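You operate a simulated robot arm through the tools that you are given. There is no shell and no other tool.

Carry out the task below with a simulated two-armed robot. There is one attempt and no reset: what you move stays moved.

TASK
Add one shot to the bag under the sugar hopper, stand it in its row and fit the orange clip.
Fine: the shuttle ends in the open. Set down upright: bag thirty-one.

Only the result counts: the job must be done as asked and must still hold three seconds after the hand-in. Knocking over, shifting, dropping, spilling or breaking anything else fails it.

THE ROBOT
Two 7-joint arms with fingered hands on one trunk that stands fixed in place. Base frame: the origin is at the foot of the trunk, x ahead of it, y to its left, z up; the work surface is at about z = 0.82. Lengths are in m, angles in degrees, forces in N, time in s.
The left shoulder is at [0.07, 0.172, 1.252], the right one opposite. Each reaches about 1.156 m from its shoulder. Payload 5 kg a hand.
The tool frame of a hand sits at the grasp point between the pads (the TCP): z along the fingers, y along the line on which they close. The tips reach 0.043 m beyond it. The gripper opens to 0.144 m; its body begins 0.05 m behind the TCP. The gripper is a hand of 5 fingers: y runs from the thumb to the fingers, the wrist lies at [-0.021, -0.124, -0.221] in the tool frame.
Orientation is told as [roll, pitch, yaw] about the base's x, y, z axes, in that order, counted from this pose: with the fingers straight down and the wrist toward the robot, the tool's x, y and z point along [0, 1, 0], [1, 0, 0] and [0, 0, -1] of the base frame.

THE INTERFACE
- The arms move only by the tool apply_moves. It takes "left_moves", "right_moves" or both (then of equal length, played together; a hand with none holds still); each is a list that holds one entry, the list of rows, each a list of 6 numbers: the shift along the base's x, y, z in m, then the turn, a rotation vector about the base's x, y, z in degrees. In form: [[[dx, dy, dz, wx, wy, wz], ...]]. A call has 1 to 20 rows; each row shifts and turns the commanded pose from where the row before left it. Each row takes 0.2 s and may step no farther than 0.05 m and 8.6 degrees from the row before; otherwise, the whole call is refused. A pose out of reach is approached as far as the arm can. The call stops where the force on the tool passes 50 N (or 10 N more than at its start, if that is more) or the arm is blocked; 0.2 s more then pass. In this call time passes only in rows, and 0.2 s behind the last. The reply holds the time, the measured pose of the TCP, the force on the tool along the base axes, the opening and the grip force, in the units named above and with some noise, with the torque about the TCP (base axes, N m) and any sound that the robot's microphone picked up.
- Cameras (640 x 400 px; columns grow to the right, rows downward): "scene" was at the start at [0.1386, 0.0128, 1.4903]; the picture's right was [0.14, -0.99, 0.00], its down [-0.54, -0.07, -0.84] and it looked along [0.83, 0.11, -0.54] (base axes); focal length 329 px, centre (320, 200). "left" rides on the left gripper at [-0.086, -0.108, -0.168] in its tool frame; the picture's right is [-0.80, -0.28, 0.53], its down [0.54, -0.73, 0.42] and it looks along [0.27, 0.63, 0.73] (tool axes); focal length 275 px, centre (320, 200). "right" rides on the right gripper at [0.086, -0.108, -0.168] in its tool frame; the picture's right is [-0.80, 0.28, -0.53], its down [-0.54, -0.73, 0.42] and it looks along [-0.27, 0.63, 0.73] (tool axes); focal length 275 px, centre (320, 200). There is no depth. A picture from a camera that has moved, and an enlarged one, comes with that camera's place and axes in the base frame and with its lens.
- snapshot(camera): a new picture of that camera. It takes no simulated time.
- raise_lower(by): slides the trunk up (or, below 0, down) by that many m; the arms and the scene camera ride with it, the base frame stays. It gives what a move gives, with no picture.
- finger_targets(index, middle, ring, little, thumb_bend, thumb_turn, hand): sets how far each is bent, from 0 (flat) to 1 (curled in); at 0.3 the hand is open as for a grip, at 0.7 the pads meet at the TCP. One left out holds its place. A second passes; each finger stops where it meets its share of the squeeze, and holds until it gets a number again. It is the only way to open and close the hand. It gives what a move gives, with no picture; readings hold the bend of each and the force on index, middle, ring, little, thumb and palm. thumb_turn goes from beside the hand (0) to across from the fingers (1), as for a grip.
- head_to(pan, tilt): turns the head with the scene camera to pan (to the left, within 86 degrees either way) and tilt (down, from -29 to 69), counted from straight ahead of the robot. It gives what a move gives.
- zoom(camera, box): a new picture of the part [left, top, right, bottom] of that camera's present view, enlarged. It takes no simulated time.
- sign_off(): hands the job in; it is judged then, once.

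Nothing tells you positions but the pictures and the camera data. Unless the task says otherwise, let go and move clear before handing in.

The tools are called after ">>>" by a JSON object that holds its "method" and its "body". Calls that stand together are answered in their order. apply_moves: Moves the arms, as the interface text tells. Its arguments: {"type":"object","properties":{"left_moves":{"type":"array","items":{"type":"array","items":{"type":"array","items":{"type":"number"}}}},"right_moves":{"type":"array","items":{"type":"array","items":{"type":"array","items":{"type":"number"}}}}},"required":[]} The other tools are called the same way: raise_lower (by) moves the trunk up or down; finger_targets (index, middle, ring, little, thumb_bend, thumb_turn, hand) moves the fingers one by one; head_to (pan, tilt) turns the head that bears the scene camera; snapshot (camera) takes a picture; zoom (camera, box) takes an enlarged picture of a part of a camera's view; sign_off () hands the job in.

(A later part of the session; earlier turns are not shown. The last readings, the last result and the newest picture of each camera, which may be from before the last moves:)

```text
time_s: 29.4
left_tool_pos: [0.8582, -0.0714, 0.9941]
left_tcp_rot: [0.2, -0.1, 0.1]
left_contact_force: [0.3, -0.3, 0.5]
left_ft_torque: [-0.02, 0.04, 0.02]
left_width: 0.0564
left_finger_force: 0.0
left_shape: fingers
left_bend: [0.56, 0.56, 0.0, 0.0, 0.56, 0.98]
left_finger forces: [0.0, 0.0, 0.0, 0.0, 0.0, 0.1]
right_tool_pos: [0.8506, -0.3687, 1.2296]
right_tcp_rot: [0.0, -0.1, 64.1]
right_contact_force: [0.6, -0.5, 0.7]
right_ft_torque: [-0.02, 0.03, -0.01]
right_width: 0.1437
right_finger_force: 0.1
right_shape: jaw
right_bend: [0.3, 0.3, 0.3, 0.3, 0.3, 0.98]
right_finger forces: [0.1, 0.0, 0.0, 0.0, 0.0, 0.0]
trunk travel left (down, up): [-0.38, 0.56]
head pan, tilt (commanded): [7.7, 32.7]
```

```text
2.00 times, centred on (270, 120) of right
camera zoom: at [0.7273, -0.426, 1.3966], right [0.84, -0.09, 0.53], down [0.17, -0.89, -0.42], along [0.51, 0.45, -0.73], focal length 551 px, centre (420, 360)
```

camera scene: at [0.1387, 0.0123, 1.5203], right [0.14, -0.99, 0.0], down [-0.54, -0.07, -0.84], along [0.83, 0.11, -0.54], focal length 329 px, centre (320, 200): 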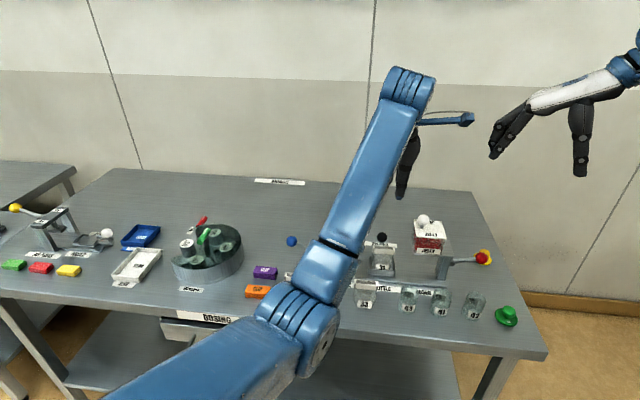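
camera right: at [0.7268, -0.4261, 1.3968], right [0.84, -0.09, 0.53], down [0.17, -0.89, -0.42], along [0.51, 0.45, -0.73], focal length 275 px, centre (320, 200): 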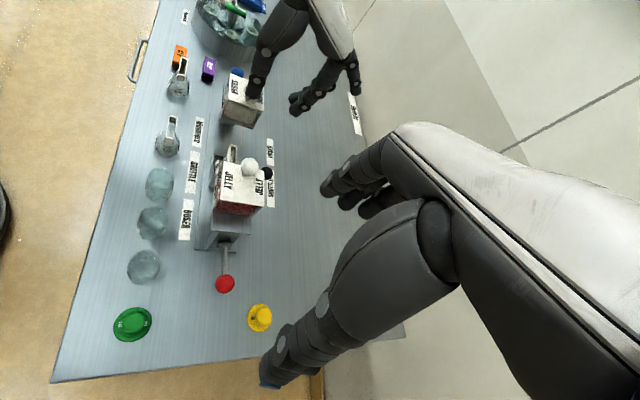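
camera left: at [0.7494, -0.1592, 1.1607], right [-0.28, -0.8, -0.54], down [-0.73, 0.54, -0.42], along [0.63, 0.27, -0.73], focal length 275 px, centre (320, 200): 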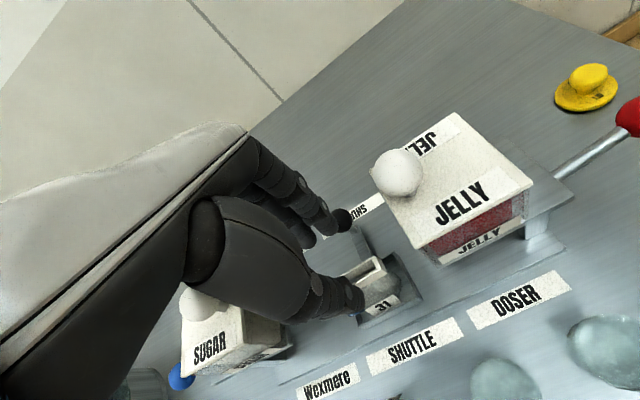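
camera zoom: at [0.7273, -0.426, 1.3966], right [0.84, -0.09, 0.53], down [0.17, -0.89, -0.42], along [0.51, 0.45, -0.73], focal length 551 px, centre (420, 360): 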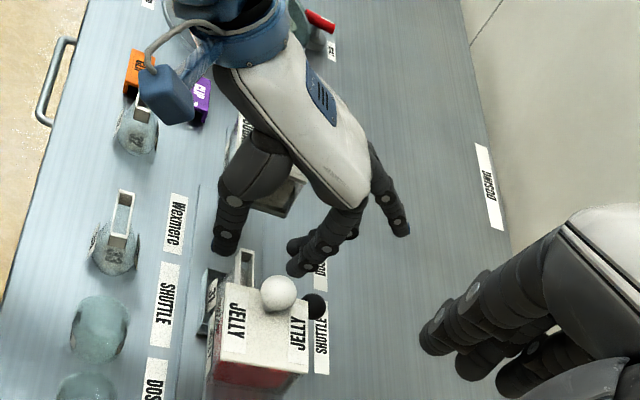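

Thumb and finger tips straddle the rim in x. I'll shift slightly −y and descend to grasp height, watching force.

>>> {"method": "apply_moves", "body": {"left_moves": [[[0, -0.004, -0.015, 0, 0, 0], [0, 0, -0.015, 0, 0, 0], [0, 0, -0.015, 0, 0, 0]]]}}

>>> {"method": "zoom", "body": {"camera": "left", "box": [240, 180, 440, 340]}}

>>> {"method": "zoom", "body": {"camera": "right", "box": [180, 20, 360, 220]}}

```text
time_s: 30.2
left_tool_pos: [0.8669, -0.0623, 0.9565]
left_tcp_rot: [0.6, -0.9, 0.8]
left_contact_force: [0.5, 0.8, -0.9]
left_ft_torque: [-0.04, 0.0, 0.02]
left_width: 0.0566
left_finger_force: 0.1
left_shape: fingers
left_bend: [0.56, 0.56, 0.0, 0.0, 0.56, 0.98]
left_finger forces: [0.1, 0.0, 0.1, 0.0, 0.0, 0.0]
right_tool_pos: [0.8511, -0.3677, 1.229]
right_tcp_rot: [0.0, 0.0, 64.2]
right_contact_force: [0.0, 0.4, 0.6]
right_ft_torque: [-0.03, -0.02, 0.01]
right_width: 0.1439
right_finger_force: 0.1
right_shape: jaw
right_bend: [0.3, 0.3, 0.3, 0.3, 0.3, 0.98]
right_finger forces: [0.0, 0.0, 0.0, 0.0, 0.0, 0.0]
trunk travel left (down, up): [-0.38, 0.56]
head pan, tilt (commanded): [7.7, 32.7]
```

```text
2.50 times, centred on (340, 260) of left
camera zoom: at [0.7562, -0.1531, 1.1209], right [-0.26, -0.79, -0.55], down [-0.73, 0.54, -0.43], along [0.63, 0.28, -0.72], focal length 688 px, centre (270, 50)
```

zoom: 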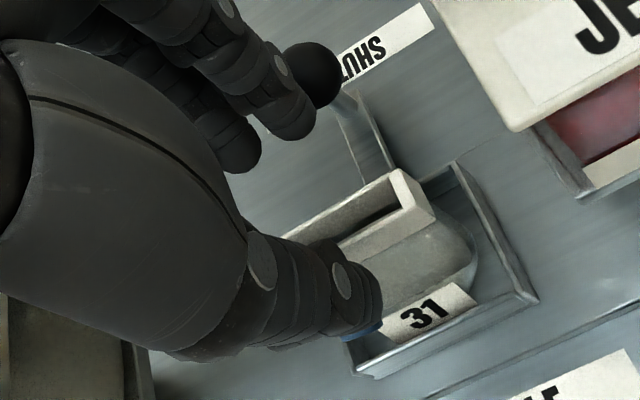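

```text
2.00 times, centred on (270, 120) of right
camera zoom: at [0.7268, -0.4259, 1.3969], right [0.84, -0.09, 0.53], down [0.17, -0.89, -0.42], along [0.51, 0.45, -0.73], focal length 551 px, centre (420, 360)
```

zoom: 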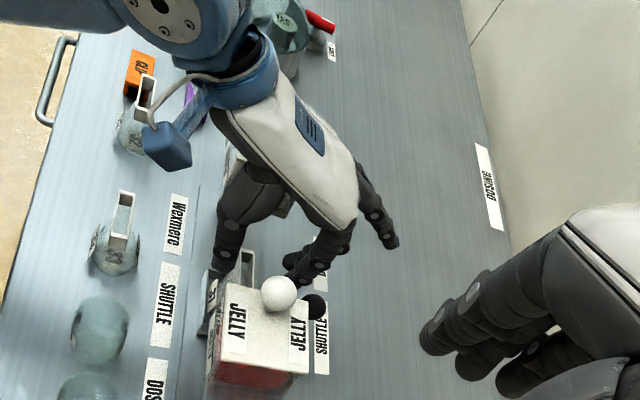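

The TCP isn't tracking the command (off by about 1 cm with a slight tilt) though no tool force shows, so the arm itself may be touching something. I'll look before moving.

>>> {"method": "snapshot", "body": {"camera": "scene"}}

>>> {"method": "snapshot", "body": {"camera": "right"}}

>>> {"method": "snapshot", "body": {"camera": "left"}}

```text
taken
camera scene: at [0.1387, 0.0125, 1.5204], right [0.14, -0.99, 0.0], down [-0.54, -0.07, -0.84], along [0.83, 0.11, -0.54], focal length 329 px, centre (320, 200)
```

scene: 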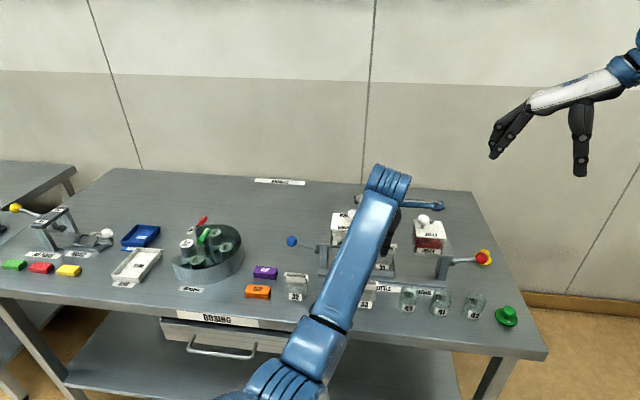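

```text
taken
camera right: at [0.7268, -0.4259, 1.3969], right [0.84, -0.09, 0.53], down [0.17, -0.89, -0.42], along [0.51, 0.45, -0.73], focal length 275 px, centre (320, 200)
```

right: 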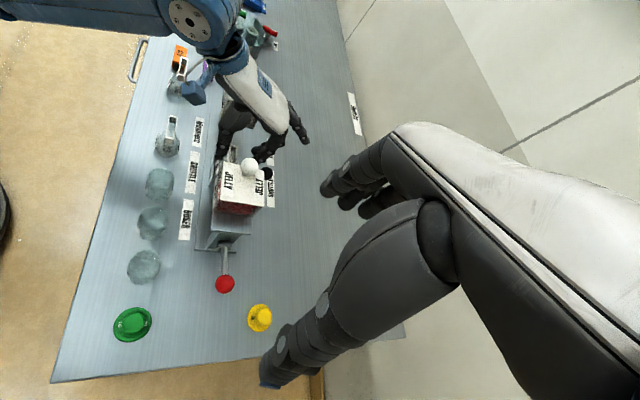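

```text
taken
camera left: at [0.7562, -0.1531, 1.1209], right [-0.26, -0.79, -0.55], down [-0.73, 0.54, -0.43], along [0.63, 0.28, -0.72], focal length 275 px, centre (320, 200)
```

left: 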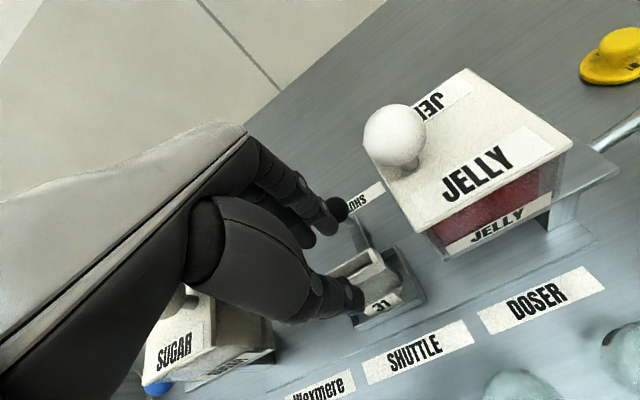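

>>> {"method": "apply_moves", "body": {"left_moves": [[[0, 0, 0, 0, 0, 0], [0, 0, 0, 0, 0, 0]]]}}

```text
time_s: 30.9
left_tool_pos: [0.8646, -0.0621, 0.9535]
left_tcp_rot: [0.7, -0.8, 0.9]
left_contact_force: [-0.7, -0.4, -0.2]
left_ft_torque: [-0.01, 0.04, 0.0]
left_width: 0.056
left_finger_force: 0.1
left_shape: fingers
left_bend: [0.56, 0.56, 0.0, 0.0, 0.56, 0.98]
left_finger forces: [0.1, 0.0, 0.1, 0.1, 0.0, 0.0]
right_tool_pos: [0.8513, -0.3673, 1.2298]
right_tcp_rot: [0.0, 0.0, 64.0]
right_contact_force: [-0.3, -0.1, 0.0]
right_ft_torque: [0.0, 0.0, 0.0]
right_width: 0.1437
right_finger_force: 0.2
right_shape: jaw
right_bend: [0.3, 0.3, 0.3, 0.3, 0.3, 0.98]
right_finger forces: [0.0, 0.1, 0.0, 0.1, 0.0, 0.0]
trunk travel left (down, up): [-0.38, 0.56]
head pan, tilt (commanded): [7.7, 32.7]
```

Still offset, so I'll tilt the head down to see the elbow and where it might be touching.

>>> {"method": "head_to", "body": {"pan": 15, "tilt": 65}}

>>> {"method": "snapshot", "body": {"camera": "scene"}}

```text
time_s: 31.8
left_tool_pos: [0.8644, -0.062, 0.9499]
left_tcp_rot: [0.9, -0.5, 0.7]
left_contact_force: [-0.1, 0.2, -0.5]
left_ft_torque: [0.04, 0.0, 0.01]
left_width: 0.0564
left_finger_force: 0.1
left_shape: fingers
left_bend: [0.56, 0.56, 0.0, 0.0, 0.56, 0.98]
left_finger forces: [0.1, 0.0, 0.0, 0.0, 0.0, 0.0]
right_tool_pos: [0.85, -0.367, 1.2291]
right_tcp_rot: [0.0, -0.1, 64.1]
right_contact_force: [-0.5, -0.4, 0.7]
right_ft_torque: [0.0, -0.03, 0.0]
right_width: 0.144
right_finger_force: 0.1
right_shape: jaw
right_bend: [0.3, 0.3, 0.3, 0.3, 0.3, 0.98]
right_finger forces: [0.1, 0.0, 0.0, 0.0, 0.0, 0.1]
trunk travel left (down, up): [-0.38, 0.56]
head pan, tilt (commanded): [15.0, 65.0]
```

```text
taken
camera scene: at [0.1089, 0.0161, 1.4769], right [0.26, -0.97, 0.0], down [-0.88, -0.23, -0.42], along [0.41, 0.11, -0.91], focal length 329 px, centre (320, 200)
```

scene: 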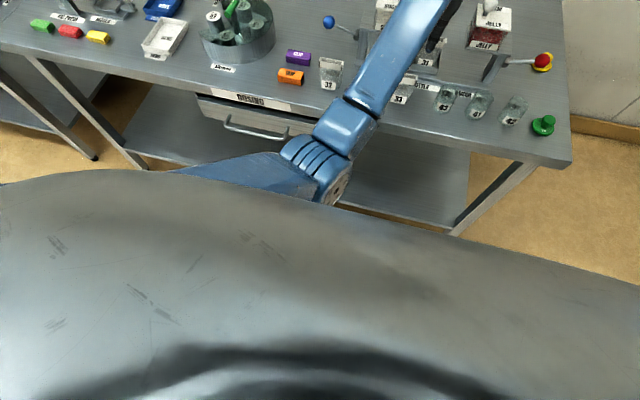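

The left elbow is pressed against the robot's chest when reaching across. Raising the trunk will straighten the arm and free the elbow; that also lifts the hand straight up out of the gap.

>>> {"method": "raise_lower", "body": {"by": 0.25}}

>>> {"method": "head_to", "body": {"pan": 5, "tilt": 45}}

>>> {"method": "snapshot", "body": {"camera": "scene"}}

>>> {"method": "snapshot", "body": {"camera": "left"}}

```text
time_s: 34.4
left_tool_pos: [0.8626, -0.061, 1.195]
left_tcp_rot: [0.9, -0.2, 0.9]
left_contact_force: [-0.5, 0.3, -1.0]
left_ft_torque: [-0.02, 0.0, 0.02]
left_width: 0.0566
left_finger_force: 0.0
left_shape: fingers
left_bend: [0.56, 0.56, 0.0, 0.0, 0.56, 0.98]
left_finger forces: [0.0, 0.0, 0.1, 0.0, 0.0, 0.1]
right_tool_pos: [0.8526, -0.3688, 1.4784]
right_tcp_rot: [0.0, 0.1, 64.2]
right_contact_force: [-0.6, -0.4, 0.4]
right_ft_torque: [-0.05, -0.02, 0.02]
right_width: 0.1437
right_finger_force: 0.0
right_shape: jaw
right_bend: [0.3, 0.3, 0.3, 0.3, 0.3, 0.98]
right_finger forces: [0.0, 0.0, 0.1, 0.0, 0.0, 0.1]
trunk travel left (down, up): [-0.63, 0.31]
head pan, tilt (commanded): [15.0, 65.0]
```

```text
time_s: 35.2
left_tool_pos: [0.8613, -0.0598, 1.1947]
left_tcp_rot: [1.1, -0.2, 0.8]
left_contact_force: [-0.5, 0.0, 0.4]
left_ft_torque: [-0.02, 0.03, -0.02]
left_width: 0.0566
left_finger_force: 0.1
left_shape: fingers
left_bend: [0.56, 0.56, 0.0, 0.0, 0.56, 0.98]
left_finger forces: [0.0, 0.0, 0.0, 0.0, 0.1, 0.0]
right_tool_pos: [0.8511, -0.3677, 1.48]
right_tcp_rot: [0.1, -0.1, 64.1]
right_contact_force: [0.4, 0.2, -1.1]
right_ft_torque: [0.0, 0.0, 0.0]
right_width: 0.1437
right_finger_force: 0.0
right_shape: jaw
right_bend: [0.3, 0.3, 0.3, 0.3, 0.3, 0.98]
right_finger forces: [0.0, 0.0, 0.0, 0.0, 0.0, 0.0]
trunk travel left (down, up): [-0.63, 0.31]
head pan, tilt (commanded): [5.0, 45.0]
```

```text
taken
camera scene: at [0.1315, 0.0075, 1.7518], right [0.09, -1.0, 0.0], down [-0.71, -0.06, -0.71], along [0.7, 0.06, -0.71], focal length 329 px, centre (320, 200)
```

scene: 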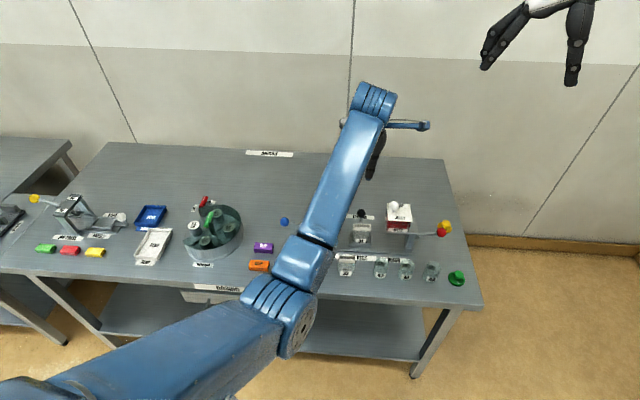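

```text
taken
camera left: at [0.7546, -0.1521, 1.3604], right [-0.27, -0.79, -0.55], down [-0.73, 0.54, -0.42], along [0.62, 0.29, -0.73], focal length 275 px, centre (320, 200)
```

left: 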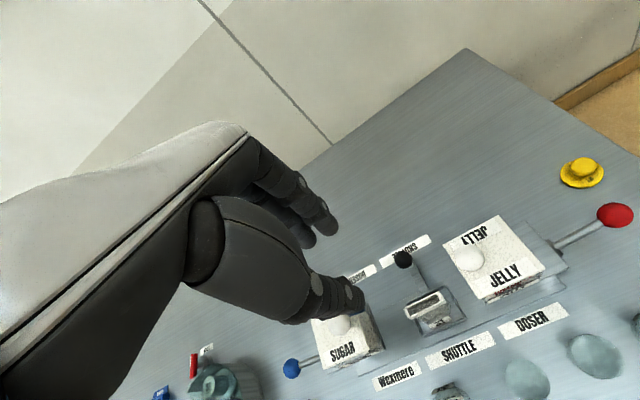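

Now I'll lower the hand in free air to see whether it tracks properly with the straighter arm.

>>> {"method": "apply_moves", "body": {"left_moves": [[[0, 0, -0.03, 0, 0, 0], [0, 0, -0.03, 0, 0, 0], [0, 0, -0.03, 0, 0, 0], [0, 0, 0, 0, 0, 0]]]}}

>>> {"method": "snapshot", "body": {"camera": "scene"}}

```text
time_s: 36.4
left_tool_pos: [0.8811, -0.0393, 1.1232]
left_tcp_rot: [1.6, -2.0, 1.9]
left_contact_force: [-1.1, -0.4, -0.3]
left_ft_torque: [-0.02, 0.01, 0.02]
left_width: 0.0565
left_finger_force: 0.0
left_shape: fingers
left_bend: [0.56, 0.56, 0.0, 0.0, 0.56, 0.98]
left_finger forces: [0.0, 0.1, 0.0, 0.0, 0.0, 0.0]
right_tool_pos: [0.8505, -0.3673, 1.4805]
right_tcp_rot: [0.1, 0.0, 64.1]
right_contact_force: [0.4, 0.3, -1.0]
right_ft_torque: [0.01, 0.0, 0.01]
right_width: 0.1436
right_finger_force: 0.0
right_shape: jaw
right_bend: [0.3, 0.3, 0.3, 0.3, 0.3, 0.98]
right_finger forces: [0.0, 0.0, 0.0, 0.0, 0.0, 0.0]
trunk travel left (down, up): [-0.63, 0.31]
head pan, tilt (commanded): [5.0, 45.0]
stopped in row 4 (left hand): the arm was blocked; the commanded pose is now the measured one
```

```text
taken
camera scene: at [0.1313, 0.0075, 1.7519], right [0.09, -1.0, 0.0], down [-0.7, -0.06, -0.71], along [0.7, 0.06, -0.71], focal length 329 px, centre (320, 200)
```

scene: 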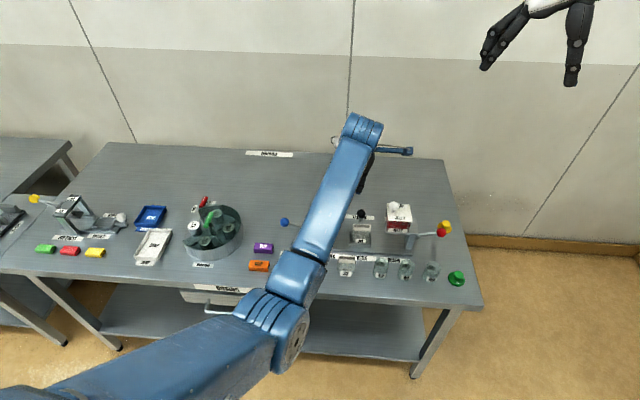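

The elbow is jammed in front of the chest in this configuration. I'll retract the left arm up and out to the left, and use the right arm for the bag instead.

>>> {"method": "apply_moves", "body": {"left_moves": [[[-0.01, 0.03, 0.03, 0, 0, 0], [-0.01, 0.03, 0.03, 0, 0, 0], [-0.01, 0.04, 0.02, 0, 0, 0], [-0.01, 0.04, 0.02, 0, 0, 0], [-0.01, 0.045, 0.0, 0, 0, 0], [-0.01, 0.045, 0, 0, 0, 0], [-0.01, 0.045, 0, 0, 0, 0], [-0.01, 0.045, 0, 0, 0, 0], [-0.01, 0.045, 0, 0, 0, 0], [-0.01, 0.045, 0, 0, 0, 0]]]}}

>>> {"method": "snapshot", "body": {"camera": "scene"}}

```text
time_s: 38.6
left_tool_pos: [0.7782, 0.3658, 1.2254]
left_tcp_rot: [1.3, -1.8, 1.5]
left_contact_force: [-1.0, 0.3, 0.3]
left_ft_torque: [-0.04, 0.01, 0.03]
left_width: 0.0566
left_finger_force: 0.1
left_shape: fingers
left_bend: [0.56, 0.56, 0.0, 0.0, 0.56, 0.98]
left_finger forces: [0.0, 0.0, 0.0, 0.0, 0.0, 0.0]
right_tool_pos: [0.8503, -0.3657, 1.4797]
right_tcp_rot: [-0.1, 0.1, 64.1]
right_contact_force: [-0.7, 0.3, 0.1]
right_ft_torque: [-0.03, 0.01, -0.02]
right_width: 0.1436
right_finger_force: 0.1
right_shape: jaw
right_bend: [0.3, 0.3, 0.3, 0.3, 0.3, 0.98]
right_finger forces: [0.0, 0.1, 0.0, 0.0, 0.0, 0.1]
trunk travel left (down, up): [-0.63, 0.31]
head pan, tilt (commanded): [5.0, 45.0]
```

```text
taken
camera scene: at [0.1308, 0.0106, 1.752], right [0.09, -1.0, 0.0], down [-0.7, -0.06, -0.71], along [0.7, 0.06, -0.71], focal length 329 px, centre (320, 200)
```

scene: 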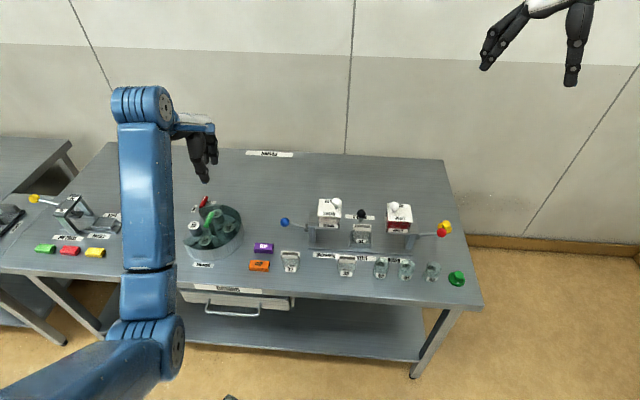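

The doser and everything else look undisturbed. I'll raise the trunk another 0.1 m and bring the right hand over the open gap with zero yaw.

>>> {"method": "raise_lower", "body": {"by": 0.1}}

>>> {"method": "apply_moves", "body": {"right_moves": [[[0, 0.03, -0.035, 0, 0, -8], [0, 0.03, -0.035, 0, 0, -8], [0, 0.03, -0.035, 0, 0, -8], [0, 0.03, -0.035, 0, 0, -8], [0, 0.03, -0.035, 0, 0, -8], [0, 0.03, -0.035, 0, 0, -8], [0, 0.03, -0.035, 0, 0, -8], [0, 0.03, -0.035, 0, 0, -8], [0.003, 0.021, -0.03, 0, 0, 0], [0.003, 0.021, -0.03, 0, 0, 0], [0.002, 0.02, -0.03, 0, 0, 0]]]}}

>>> {"method": "finger_targets", "body": {"hand": "right", "index": 0.56, "middle": 0.56, "ring": 0.0, "little": 0.0, "thumb_bend": 0.56}}

>>> {"method": "snapshot", "body": {"camera": "scene"}}

>>> {"method": "snapshot", "body": {"camera": "right"}}

>>> {"method": "snapshot", "body": {"camera": "left"}}

```text
time_s: 40.0
left_tool_pos: [0.7778, 0.3647, 1.3262]
left_tcp_rot: [1.4, -1.8, 1.6]
left_contact_force: [0.4, -0.6, -0.2]
left_ft_torque: [0.01, -0.01, -0.01]
left_width: 0.0567
left_finger_force: 0.1
left_shape: fingers
left_bend: [0.56, 0.56, 0.0, 0.0, 0.56, 0.98]
left_finger forces: [0.0, 0.0, 0.0, 0.1, 0.1, 0.0]
right_tool_pos: [0.8504, -0.3656, 1.5791]
right_tcp_rot: [0.0, 0.1, 64.1]
right_contact_force: [-0.8, -0.3, 0.3]
right_ft_torque: [0.0, -0.02, -0.01]
right_width: 0.1438
right_finger_force: 0.2
right_shape: jaw
right_bend: [0.3, 0.3, 0.3, 0.3, 0.3, 0.98]
right_finger forces: [0.0, 0.1, 0.0, 0.0, 0.0, 0.1]
trunk travel left (down, up): [-0.73, 0.21]
head pan, tilt (commanded): [5.0, 45.0]
```

```text
time_s: 42.4
left_tool_pos: [0.7793, 0.3666, 1.3253]
left_tcp_rot: [1.4, -1.8, 1.7]
left_contact_force: [0.5, -0.2, -0.6]
left_ft_torque: [-0.06, 0.0, -0.01]
left_width: 0.0563
left_finger_force: 0.1
left_shape: fingers
left_bend: [0.56, 0.56, 0.0, 0.0, 0.56, 0.98]
left_finger forces: [0.1, 0.0, 0.0, 0.0, 0.0, 0.0]
right_tool_pos: [0.8592, -0.0639, 1.2087]
right_tcp_rot: [-0.1, -0.1, 0.0]
right_contact_force: [0.7, 0.5, 0.5]
right_ft_torque: [-0.03, 0.01, 0.01]
right_width: 0.144
right_finger_force: 0.0
right_shape: jaw
right_bend: [0.3, 0.3, 0.3, 0.3, 0.3, 0.98]
right_finger forces: [0.0, 0.1, 0.1, 0.0, 0.1, 0.0]
trunk travel left (down, up): [-0.73, 0.21]
head pan, tilt (commanded): [5.0, 45.0]
```

```text
time_s: 43.4
left_tool_pos: [0.7776, 0.3642, 1.3265]
left_tcp_rot: [1.4, -1.7, 1.6]
left_contact_force: [-0.5, -0.2, -0.6]
left_ft_torque: [0.04, -0.04, 0.01]
left_width: 0.0566
left_finger_force: 0.1
left_shape: fingers
left_bend: [0.56, 0.56, 0.0, 0.0, 0.56, 0.98]
left_finger forces: [0.0, 0.1, 0.0, 0.0, 0.0, 0.0]
right_tool_pos: [0.8584, -0.0655, 1.2075]
right_tcp_rot: [0.0, 0.0, 0.2]
right_contact_force: [0.4, -0.1, 1.6]
right_ft_torque: [-0.01, 0.02, 0.0]
right_width: 0.0576
right_finger_force: 0.0
right_shape: fingers
right_bend: [0.56, 0.56, 0.0, 0.0, 0.56, 0.98]
right_finger forces: [0.1, 0.0, 0.0, 0.0, 0.1, 0.1]
trunk travel left (down, up): [-0.73, 0.21]
head pan, tilt (commanded): [5.0, 45.0]
```

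```text
taken
camera scene: at [0.1311, 0.0072, 1.8519], right [0.09, -1.0, 0.0], down [-0.7, -0.06, -0.71], along [0.7, 0.06, -0.71], focal length 329 px, centre (320, 200)
```

scene: 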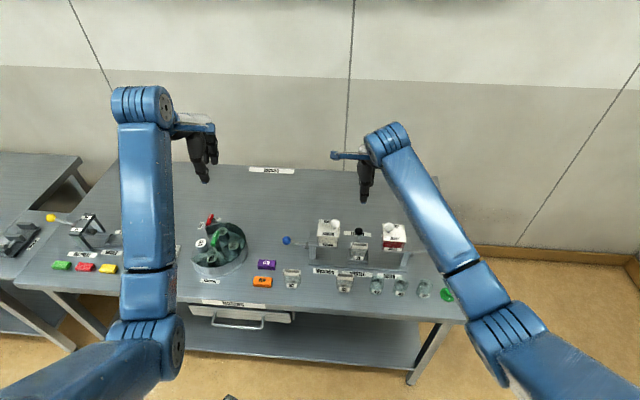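

```text
taken
camera right: at [0.751, 0.0224, 1.3755], right [0.28, -0.8, 0.53], down [-0.73, -0.54, -0.42], along [0.63, -0.27, -0.73], focal length 275 px, centre (320, 200)
```

right: 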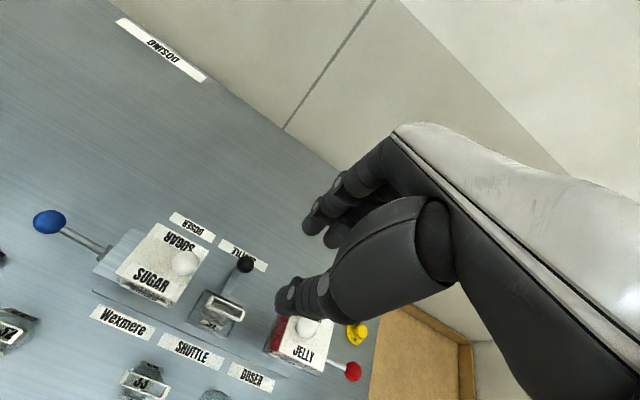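

```text
taken
camera left: at [0.6669, 0.2696, 1.4872], right [-0.24, -0.79, -0.56], down [-0.73, 0.53, -0.43], along [0.64, 0.3, -0.7], focal length 275 px, centre (320, 200)
```

left: 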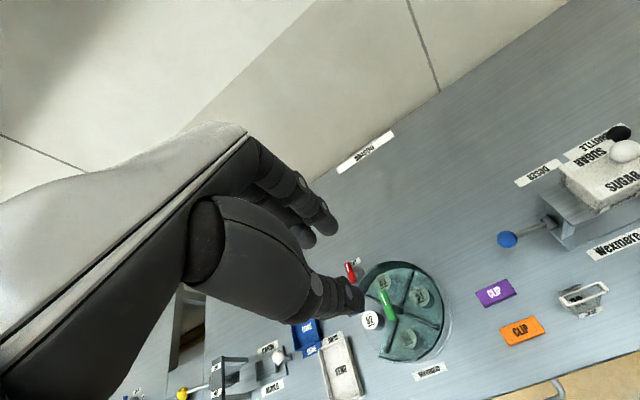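

Right arm has its elbow outward and good visibility. Zooming to recheck bag 31 and the gap.

>>> {"method": "zoom", "body": {"camera": "scene", "box": [300, 180, 440, 300]}}

>>> {"method": "zoom", "body": {"camera": "right", "box": [150, 220, 330, 350]}}

```text
3.33 times, centred on (370, 240) of scene
camera zoom: at [0.1311, 0.0072, 1.8519], right [0.09, -1.0, 0.0], down [-0.7, -0.06, -0.71], along [0.7, 0.06, -0.71], focal length 1097 px, centre (153, 67)
```

zoom: 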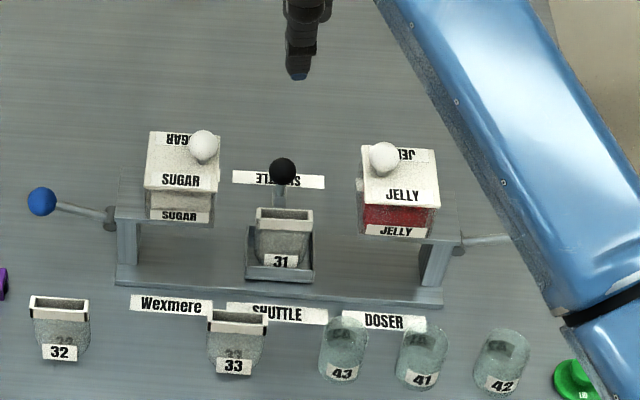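

```text
3.08 times, centred on (240, 285) of right
camera zoom: at [0.751, 0.0224, 1.3755], right [0.28, -0.8, 0.53], down [-0.73, -0.54, -0.42], along [0.63, -0.27, -0.73], focal length 847 px, centre (566, -62)
```

zoom: 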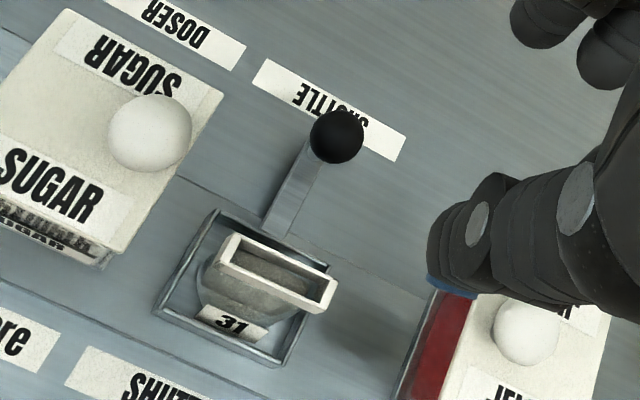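

Rim centre confirmed at about [0.857, −0.070, 0.912]; gap runs y = +0.006 to −0.143. Descending with the right hand to just above the rim.

>>> {"method": "apply_moves", "body": {"right_moves": [[[0, 0, -0.04, 0, 0, 0], [0, 0, -0.04, 0, 0, 0], [0, 0, -0.04, 0, 0, 0], [0, 0, -0.04, 0, 0, 0], [0, 0, -0.04, 0, 0, 0], [0, 0, -0.015, 0, 0, 0]]]}}

>>> {"method": "zoom", "body": {"camera": "scene", "box": [300, 160, 440, 280]}}

>>> {"method": "snapshot", "body": {"camera": "right"}}

>>> {"method": "snapshot", "body": {"camera": "scene"}}

```text
time_s: 44.8
left_tool_pos: [0.7782, 0.364, 1.325]
left_tcp_rot: [1.4, -1.8, 1.5]
left_contact_force: [0.1, 0.6, 0.1]
left_ft_torque: [0.02, -0.03, -0.01]
left_width: 0.0566
left_finger_force: 0.0
left_shape: fingers
left_bend: [0.56, 0.56, 0.0, 0.0, 0.56, 0.98]
left_finger forces: [0.1, 0.0, 0.0, 0.1, 0.0, 0.0]
right_tool_pos: [0.8595, -0.066, 0.993]
right_tcp_rot: [0.1, 0.1, -0.1]
right_contact_force: [0.2, -0.2, -0.1]
right_ft_torque: [-0.05, 0.03, 0.01]
right_width: 0.0573
right_finger_force: 0.0
right_shape: fingers
right_bend: [0.56, 0.56, 0.0, 0.0, 0.56, 0.98]
right_finger forces: [0.0, 0.1, 0.0, 0.0, 0.0, 0.0]
trunk travel left (down, up): [-0.73, 0.21]
head pan, tilt (commanded): [5.0, 45.0]
```

```text
3.33 times, centred on (370, 220) of scene
camera zoom: at [0.1313, 0.0077, 1.8519], right [0.09, -1.0, 0.0], down [-0.7, -0.06, -0.71], along [0.7, 0.06, -0.71], focal length 1097 px, centre (153, 133)
```

zoom: 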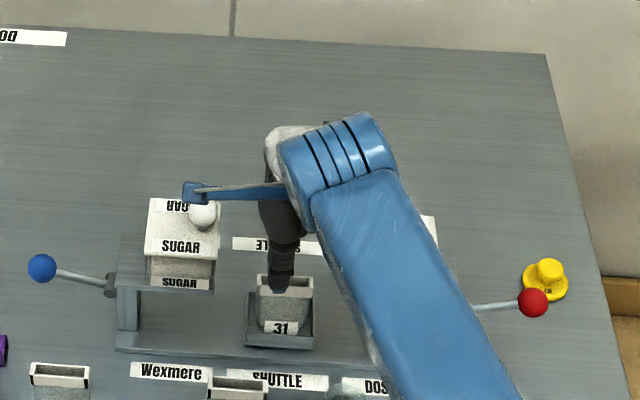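

```text
taken
camera right: at [0.7511, 0.0225, 1.1613], right [0.28, -0.8, 0.53], down [-0.73, -0.54, -0.42], along [0.63, -0.27, -0.73], focal length 275 px, centre (320, 200)
```

right: 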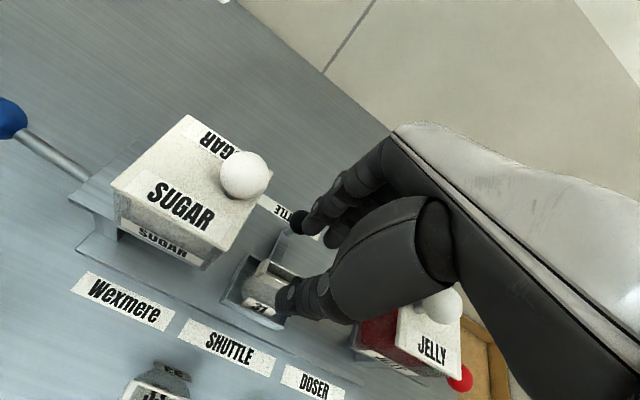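

```text
taken
camera scene: at [0.1313, 0.0077, 1.8519], right [0.09, -1.0, 0.0], down [-0.7, -0.06, -0.71], along [0.7, 0.06, -0.71], focal length 329 px, centre (320, 200)
```

scene: 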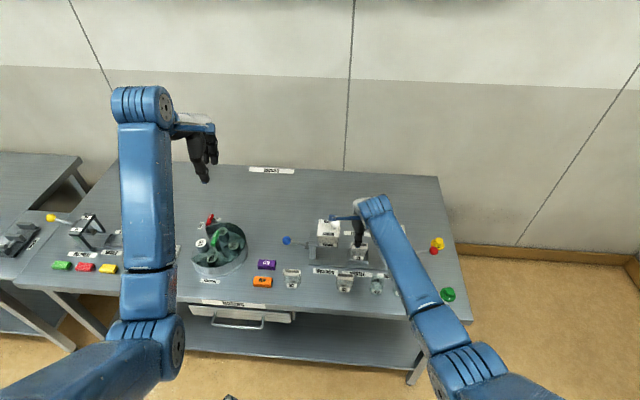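

The right hand tracks well, but the little-finger side would pass close to the jelly lid knob. I'll roll the hand about x by −12° so that side tips up and away, keeping the grasp point over the rim.

>>> {"method": "apply_moves", "body": {"right_moves": [[[0, -0.002, 0, -6, 0, 0], [-0.001, -0.002, 0, -6, 0, 0]]]}}

>>> {"method": "zoom", "body": {"camera": "scene", "box": [320, 170, 420, 270]}}

>>> {"method": "zoom", "body": {"camera": "right", "box": [200, 160, 400, 340]}}

```text
time_s: 45.4
left_tool_pos: [0.7784, 0.3647, 1.3251]
left_tcp_rot: [1.5, -1.8, 1.7]
left_contact_force: [0.2, 0.6, 0.5]
left_ft_torque: [-0.05, -0.02, 0.02]
left_width: 0.0566
left_finger_force: 0.1
left_shape: fingers
left_bend: [0.56, 0.56, 0.0, 0.0, 0.56, 0.98]
left_finger forces: [0.0, 0.0, 0.1, 0.0, 0.1, 0.0]
right_tool_pos: [0.8577, -0.069, 0.9938]
right_tcp_rot: [-12.1, 0.0, 0.1]
right_contact_force: [-0.5, -0.3, 0.5]
right_ft_torque: [0.0, 0.01, -0.03]
right_width: 0.0574
right_finger_force: 0.1
right_shape: fingers
right_bend: [0.56, 0.56, 0.0, 0.0, 0.56, 0.98]
right_finger forces: [0.1, 0.0, 0.1, 0.0, 0.0, 0.1]
trunk travel left (down, up): [-0.73, 0.21]
head pan, tilt (commanded): [5.0, 45.0]
```

```text
4.00 times, centred on (370, 220) of scene
camera zoom: at [0.1315, 0.0092, 1.8519], right [0.09, -1.0, 0.0], down [-0.7, -0.06, -0.71], along [0.7, 0.06, -0.71], focal length 1316 px, centre (120, 120)
```

zoom: 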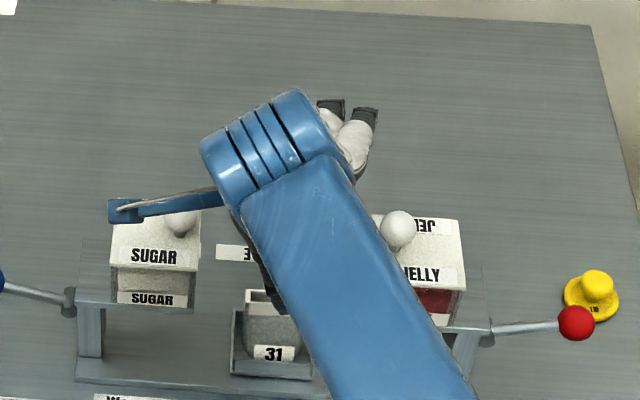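

```text
2.22 times, centred on (300, 250) of right
camera zoom: at [0.7499, 0.0523, 1.1404], right [0.28, -0.67, 0.69], down [-0.73, -0.62, -0.3], along [0.63, -0.41, -0.66], focal length 612 px, centre (364, 89)
```

zoom: 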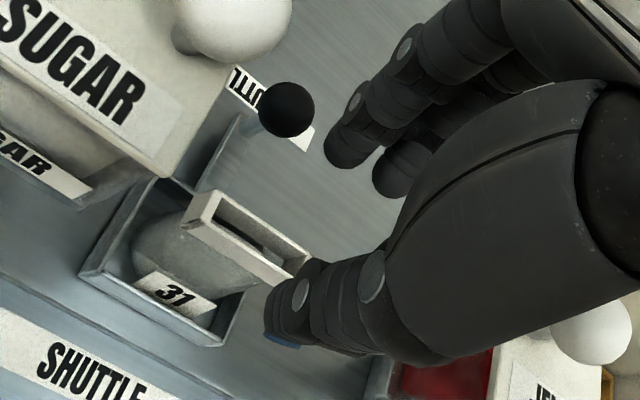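

Palm edge now clears the jelly lid knob by ~2 cm. Descending to the grasp height.

>>> {"method": "apply_moves", "body": {"right_moves": [[[0, -0.001, -0.02, 0, 0, 0], [0, 0, -0.018, 0, 0, 0], [0, 0, -0.014, 0, 0, 0]]]}}

>>> {"method": "zoom", "body": {"camera": "right", "box": [200, 160, 400, 340]}}

>>> {"method": "zoom", "body": {"camera": "scene", "box": [320, 170, 420, 270]}}

```text
time_s: 46.2
left_tool_pos: [0.7779, 0.3633, 1.3266]
left_tcp_rot: [1.4, -1.8, 1.5]
left_contact_force: [0.0, 0.2, -1.1]
left_ft_torque: [0.0, -0.01, 0.0]
left_width: 0.0567
left_finger_force: 0.1
left_shape: fingers
left_bend: [0.56, 0.56, 0.0, 0.0, 0.56, 0.98]
left_finger forces: [0.0, 0.0, 0.0, 0.1, 0.1, 0.1]
right_tool_pos: [0.8573, -0.0706, 0.9426]
right_tcp_rot: [-12.0, -0.1, 0.1]
right_contact_force: [0.6, 0.4, 0.6]
right_ft_torque: [0.0, -0.01, -0.02]
right_width: 0.0576
right_finger_force: 0.1
right_shape: fingers
right_bend: [0.56, 0.56, 0.0, 0.0, 0.56, 0.98]
right_finger forces: [0.1, 0.0, 0.1, 0.1, 0.0, 0.0]
trunk travel left (down, up): [-0.73, 0.21]
head pan, tilt (commanded): [5.0, 45.0]
```

```text
2.22 times, centred on (300, 250) of right
camera zoom: at [0.7502, 0.0505, 1.0895], right [0.28, -0.67, 0.69], down [-0.72, -0.62, -0.3], along [0.63, -0.41, -0.66], focal length 612 px, centre (364, 89)
```

zoom: 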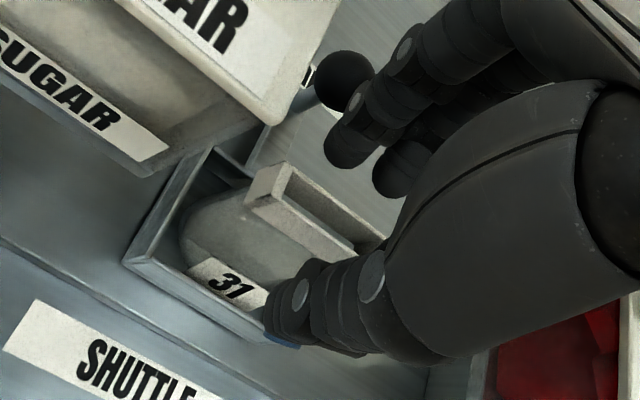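

```text
4.00 times, centred on (370, 220) of scene
camera zoom: at [0.1314, 0.0078, 1.8519], right [0.09, -1.0, 0.0], down [-0.7, -0.06, -0.71], along [0.7, 0.06, -0.71], focal length 1316 px, centre (120, 120)
```

zoom: 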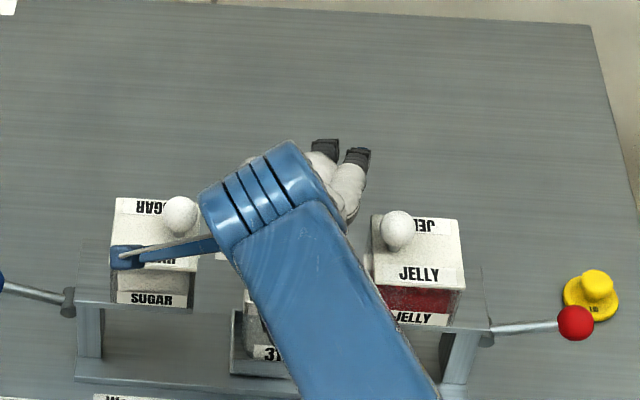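

Alignment looks right. Descending the last bit and closing thumb, index and middle on the rim.

>>> {"method": "apply_moves", "body": {"right_moves": [[[0, 0, -0.008, 0, 0, 0], [0, 0, -0.007, 0, 0, 0]]]}}

>>> {"method": "finger_targets", "body": {"hand": "right", "index": 0.64, "middle": 0.64, "thumb_bend": 0.64}}

>>> {"method": "zoom", "body": {"camera": "right", "box": [200, 160, 400, 340]}}

```text
time_s: 46.8
left_tool_pos: [0.778, 0.364, 1.3249]
left_tcp_rot: [1.5, -1.7, 1.5]
left_contact_force: [0.6, 0.9, -0.4]
left_ft_torque: [-0.02, 0.01, -0.01]
left_width: 0.0567
left_finger_force: 0.1
left_shape: fingers
left_bend: [0.56, 0.56, 0.0, 0.0, 0.56, 0.98]
left_finger forces: [0.1, 0.0, 0.1, 0.0, 0.0, 0.1]
right_tool_pos: [0.8572, -0.0709, 0.9271]
right_tcp_rot: [-12.0, 0.1, 0.0]
right_contact_force: [0.3, 0.1, 1.1]
right_ft_torque: [-0.02, 0.06, -0.01]
right_width: 0.0572
right_finger_force: 0.1
right_shape: fingers
right_bend: [0.56, 0.56, 0.0, 0.0, 0.56, 0.98]
right_finger forces: [0.1, 0.0, 0.0, 0.0, 0.0, 0.0]
trunk travel left (down, up): [-0.73, 0.21]
head pan, tilt (commanded): [5.0, 45.0]
```

```text
time_s: 47.8
left_tool_pos: [0.7781, 0.3637, 1.3242]
left_tcp_rot: [1.4, -1.8, 1.6]
left_contact_force: [-0.2, -0.1, 0.0]
left_ft_torque: [0.0, 0.02, 0.0]
left_width: 0.0567
left_finger_force: 0.0
left_shape: fingers
left_bend: [0.56, 0.56, 0.0, 0.0, 0.56, 0.98]
left_finger forces: [0.0, 0.0, 0.0, 0.0, 0.1, 0.1]
right_tool_pos: [0.8571, -0.0704, 0.928]
right_tcp_rot: [-12.0, -0.1, 0.1]
right_contact_force: [0.3, 0.3, 0.3]
right_ft_torque: [-0.01, 0.01, 0.04]
right_width: 0.0291
right_finger_force: 0.1
right_shape: fingers
right_bend: [0.64, 0.64, 0.0, 0.0, 0.64, 0.98]
right_finger forces: [0.1, 0.0, 0.1, 0.0, 0.0, 0.1]
trunk travel left (down, up): [-0.73, 0.21]
head pan, tilt (commanded): [5.0, 45.0]
```

```text
2.22 times, centred on (300, 250) of right
camera zoom: at [0.7496, 0.05, 1.0735], right [0.28, -0.67, 0.69], down [-0.73, -0.62, -0.3], along [0.63, -0.41, -0.66], focal length 612 px, centre (364, 89)
```

zoom: 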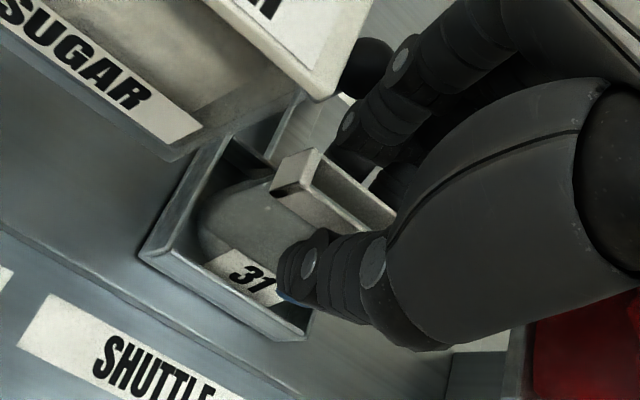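

No contact yet at 29 mm opening; closing further in small increments.

>>> {"method": "finger_targets", "body": {"hand": "right", "index": 0.665, "middle": 0.665, "thumb_bend": 0.665}}

>>> {"method": "zoom", "body": {"camera": "right", "box": [240, 180, 360, 300]}}

```text
time_s: 48.8
left_tool_pos: [0.7792, 0.3645, 1.3255]
left_tcp_rot: [1.4, -1.8, 1.6]
left_contact_force: [-0.2, 0.4, 0.1]
left_ft_torque: [-0.02, 0.05, -0.01]
left_width: 0.0565
left_finger_force: 0.0
left_shape: fingers
left_bend: [0.56, 0.56, 0.0, 0.0, 0.56, 0.98]
left_finger forces: [0.1, 0.0, 0.0, 0.1, 0.0, 0.0]
right_tool_pos: [0.8573, -0.071, 0.9268]
right_tcp_rot: [-12.0, 0.1, 0.0]
right_contact_force: [-0.4, -0.3, -0.1]
right_ft_torque: [0.0, 0.0, 0.05]
right_width: 0.0245
right_finger_force: 1.0
right_shape: fingers
right_bend: [0.65, 0.66, 0.0, 0.0, 0.65, 0.98]
right_finger forces: [0.8, 0.3, 0.0, 0.0, 1.0, 0.0]
trunk travel left (down, up): [-0.73, 0.21]
head pan, tilt (commanded): [5.0, 45.0]
```

```text
3.33 times, centred on (300, 240) of right
camera zoom: at [0.7497, 0.0499, 1.0735], right [0.28, -0.67, 0.69], down [-0.73, -0.62, -0.3], along [0.63, -0.41, -0.66], focal length 918 px, centre (387, 67)
```

zoom: 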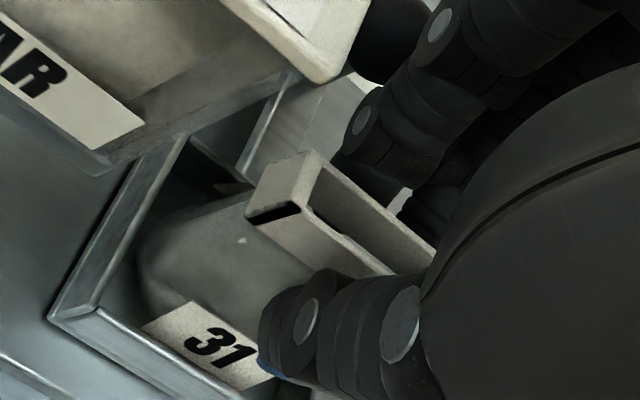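

Contact on thumb, index and middle. Tightening to a secure squeeze.

>>> {"method": "finger_targets", "body": {"hand": "right", "index": 0.7, "middle": 0.7, "thumb_bend": 0.7}}

>>> {"method": "zoom", "body": {"camera": "right", "box": [240, 180, 360, 300]}}

```text
time_s: 49.8
left_tool_pos: [0.7786, 0.3646, 1.3258]
left_tcp_rot: [1.5, -1.8, 1.6]
left_contact_force: [0.3, 0.1, -0.5]
left_ft_torque: [-0.01, 0.01, 0.01]
left_width: 0.0567
left_finger_force: 0.0
left_shape: fingers
left_bend: [0.56, 0.56, 0.0, 0.0, 0.56, 0.98]
left_finger forces: [0.0, 0.0, 0.0, 0.0, 0.0, 0.1]
right_tool_pos: [0.8572, -0.0705, 0.9272]
right_tcp_rot: [-12.0, 0.0, 0.1]
right_contact_force: [0.1, -0.1, 1.1]
right_ft_torque: [-0.03, 0.04, 0.05]
right_width: 0.0223
right_finger_force: 5.3
right_shape: fingers
right_bend: [0.66, 0.69, 0.0, 0.0, 0.66, 0.97]
right_finger forces: [3.8, 1.8, 0.0, 0.0, 6.4, 0.0]
trunk travel left (down, up): [-0.73, 0.21]
head pan, tilt (commanded): [5.0, 45.0]
```

```text
3.33 times, centred on (300, 240) of right
camera zoom: at [0.7497, 0.0499, 1.0735], right [0.28, -0.67, 0.69], down [-0.73, -0.62, -0.3], along [0.63, -0.41, -0.66], focal length 918 px, centre (387, 67)
```

zoom: 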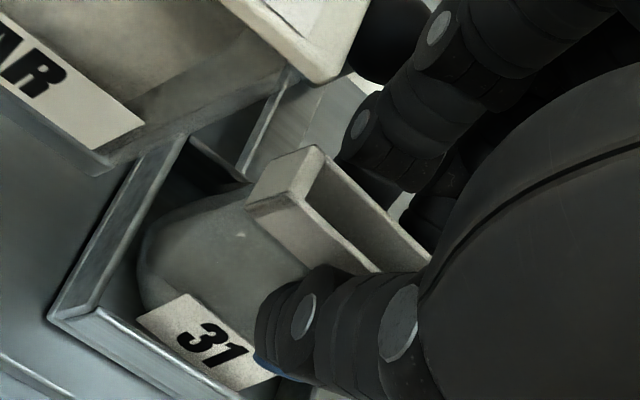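

The grip holds with about 6 N at the thumb. I'll lift slowly a few centimetres and check that the bag comes along.

>>> {"method": "apply_moves", "body": {"right_moves": [[[0, 0, 0.006, 0, 0, 0], [0, 0, 0.008, 0, 0, 0], [0, 0, 0.01, 0, 0, 0], [0, 0, 0.01, 0, 0, 0]]]}}

>>> {"method": "zoom", "body": {"camera": "right", "box": [200, 160, 400, 340]}}

>>> {"method": "zoom", "body": {"camera": "scene", "box": [320, 190, 420, 290]}}

```text
time_s: 50.8
left_tool_pos: [0.7774, 0.3635, 1.3263]
left_tcp_rot: [1.4, -1.8, 1.6]
left_contact_force: [-1.2, -0.7, 0.4]
left_ft_torque: [-0.05, -0.01, -0.02]
left_width: 0.0568
left_finger_force: 0.1
left_shape: fingers
left_bend: [0.56, 0.56, 0.0, 0.0, 0.56, 0.98]
left_finger forces: [0.1, 0.1, 0.0, 0.1, 0.1, 0.0]
right_tool_pos: [0.8567, -0.0701, 0.9623]
right_tcp_rot: [-12.0, 0.1, -0.1]
right_contact_force: [0.1, 0.1, -0.4]
right_ft_torque: [0.01, -0.02, 0.01]
right_width: 0.022
right_finger_force: 5.8
right_shape: fingers
right_bend: [0.66, 0.69, 0.0, 0.0, 0.66, 0.97]
right_finger forces: [3.9, 1.5, 0.1, 0.1, 5.5, 0.1]
trunk travel left (down, up): [-0.73, 0.21]
head pan, tilt (commanded): [5.0, 45.0]
```

```text
2.22 times, centred on (300, 250) of right
camera zoom: at [0.7496, 0.0503, 1.1082], right [0.29, -0.67, 0.69], down [-0.73, -0.62, -0.3], along [0.63, -0.41, -0.66], focal length 612 px, centre (364, 89)
```

zoom: 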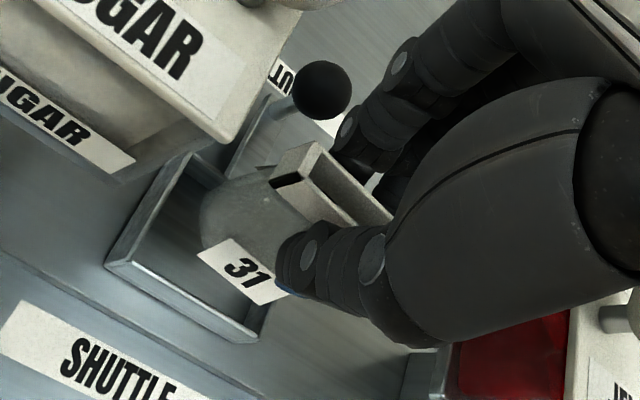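

```text
4.00 times, centred on (370, 240) of scene
camera zoom: at [0.1312, 0.008, 1.8519], right [0.09, -1.0, 0.0], down [-0.7, -0.06, -0.71], along [0.7, 0.06, -0.71], focal length 1316 px, centre (120, 40)
```

zoom: 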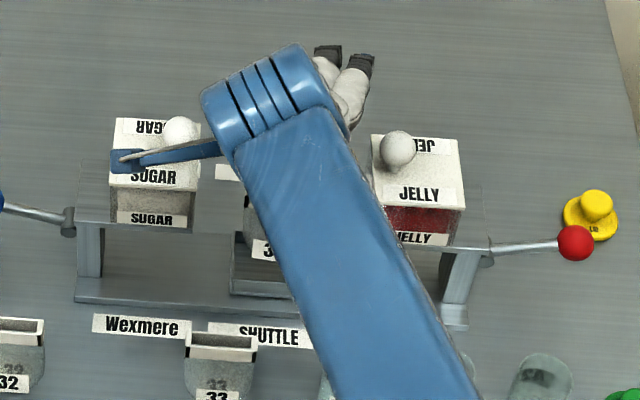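

Bag 31 is lifted cleanly, hanging upright in the grip. I'll raise it further, then bring it forward over the row's gap.

>>> {"method": "apply_moves", "body": {"right_moves": [[[0, 0, 0.02, 0, 0, 0], [0, 0, 0.025, 0, 0, 0], [0, 0, 0.025, 0, 0, 0], [0, 0, 0.025, 0, 0, 0], [-0.02, 0, 0.01, 0, 0, 0], [-0.025, 0, 0, 0, 0, 0], [-0.025, 0, 0, 0, 0, 0], [-0.025, 0, 0, 0, 0, 0], [-0.025, 0, 0, 0, 0, 0]]]}}

>>> {"method": "snapshot", "body": {"camera": "right"}}

>>> {"method": "snapshot", "body": {"camera": "scene"}}

```text
time_s: 53.0
left_tool_pos: [0.7784, 0.364, 1.3252]
left_tcp_rot: [1.3, -1.8, 1.6]
left_contact_force: [0.7, 0.5, 0.4]
left_ft_torque: [0.0, -0.01, 0.01]
left_width: 0.0565
left_finger_force: 0.0
left_shape: fingers
left_bend: [0.56, 0.56, 0.0, 0.0, 0.56, 0.98]
left_finger forces: [0.1, 0.0, 0.0, 0.0, 0.0, 0.1]
right_tool_pos: [0.7463, -0.0978, 1.0685]
right_tcp_rot: [-14.0, -0.5, -0.6]
right_contact_force: [-0.6, 1.2, 0.1]
right_ft_torque: [-0.06, 0.0, -0.01]
right_width: 0.0223
right_finger_force: 5.4
right_shape: fingers
right_bend: [0.66, 0.69, 0.0, 0.0, 0.66, 0.97]
right_finger forces: [3.9, 1.4, 0.0, 0.1, 5.5, 0.0]
trunk travel left (down, up): [-0.73, 0.21]
head pan, tilt (commanded): [5.0, 45.0]
stopped in row 9 (right hand): the arm was blocked; the commanded pose is now the measured one
```

```text
taken
camera right: at [0.638, 0.0293, 1.2101], right [0.27, -0.65, 0.71], down [-0.73, -0.62, -0.29], along [0.63, -0.44, -0.64], focal length 275 px, centre (320, 200)
```

right: 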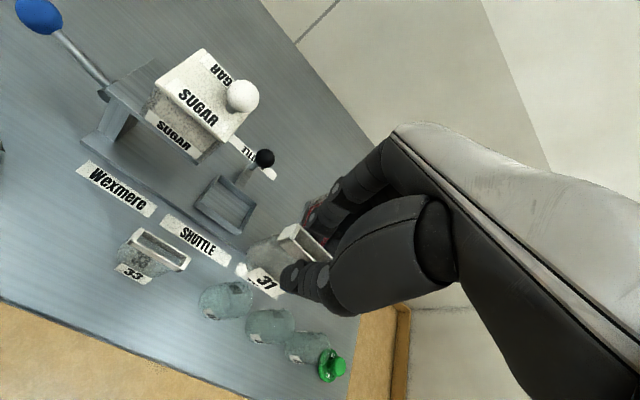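

```text
taken
camera scene: at [0.131, 0.0087, 1.8519], right [0.09, -1.0, 0.0], down [-0.7, -0.06, -0.71], along [0.7, 0.06, -0.71], focal length 329 px, centre (320, 200)
```

scene: 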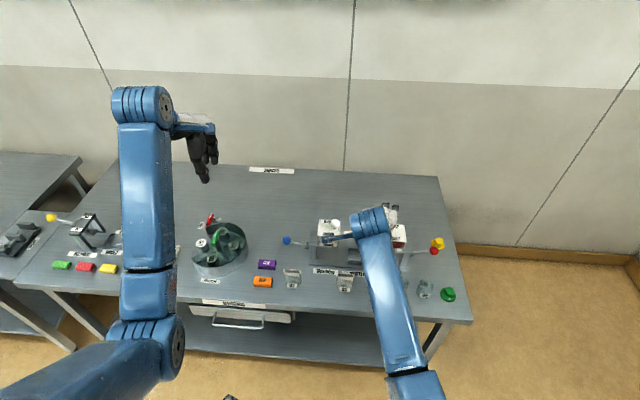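

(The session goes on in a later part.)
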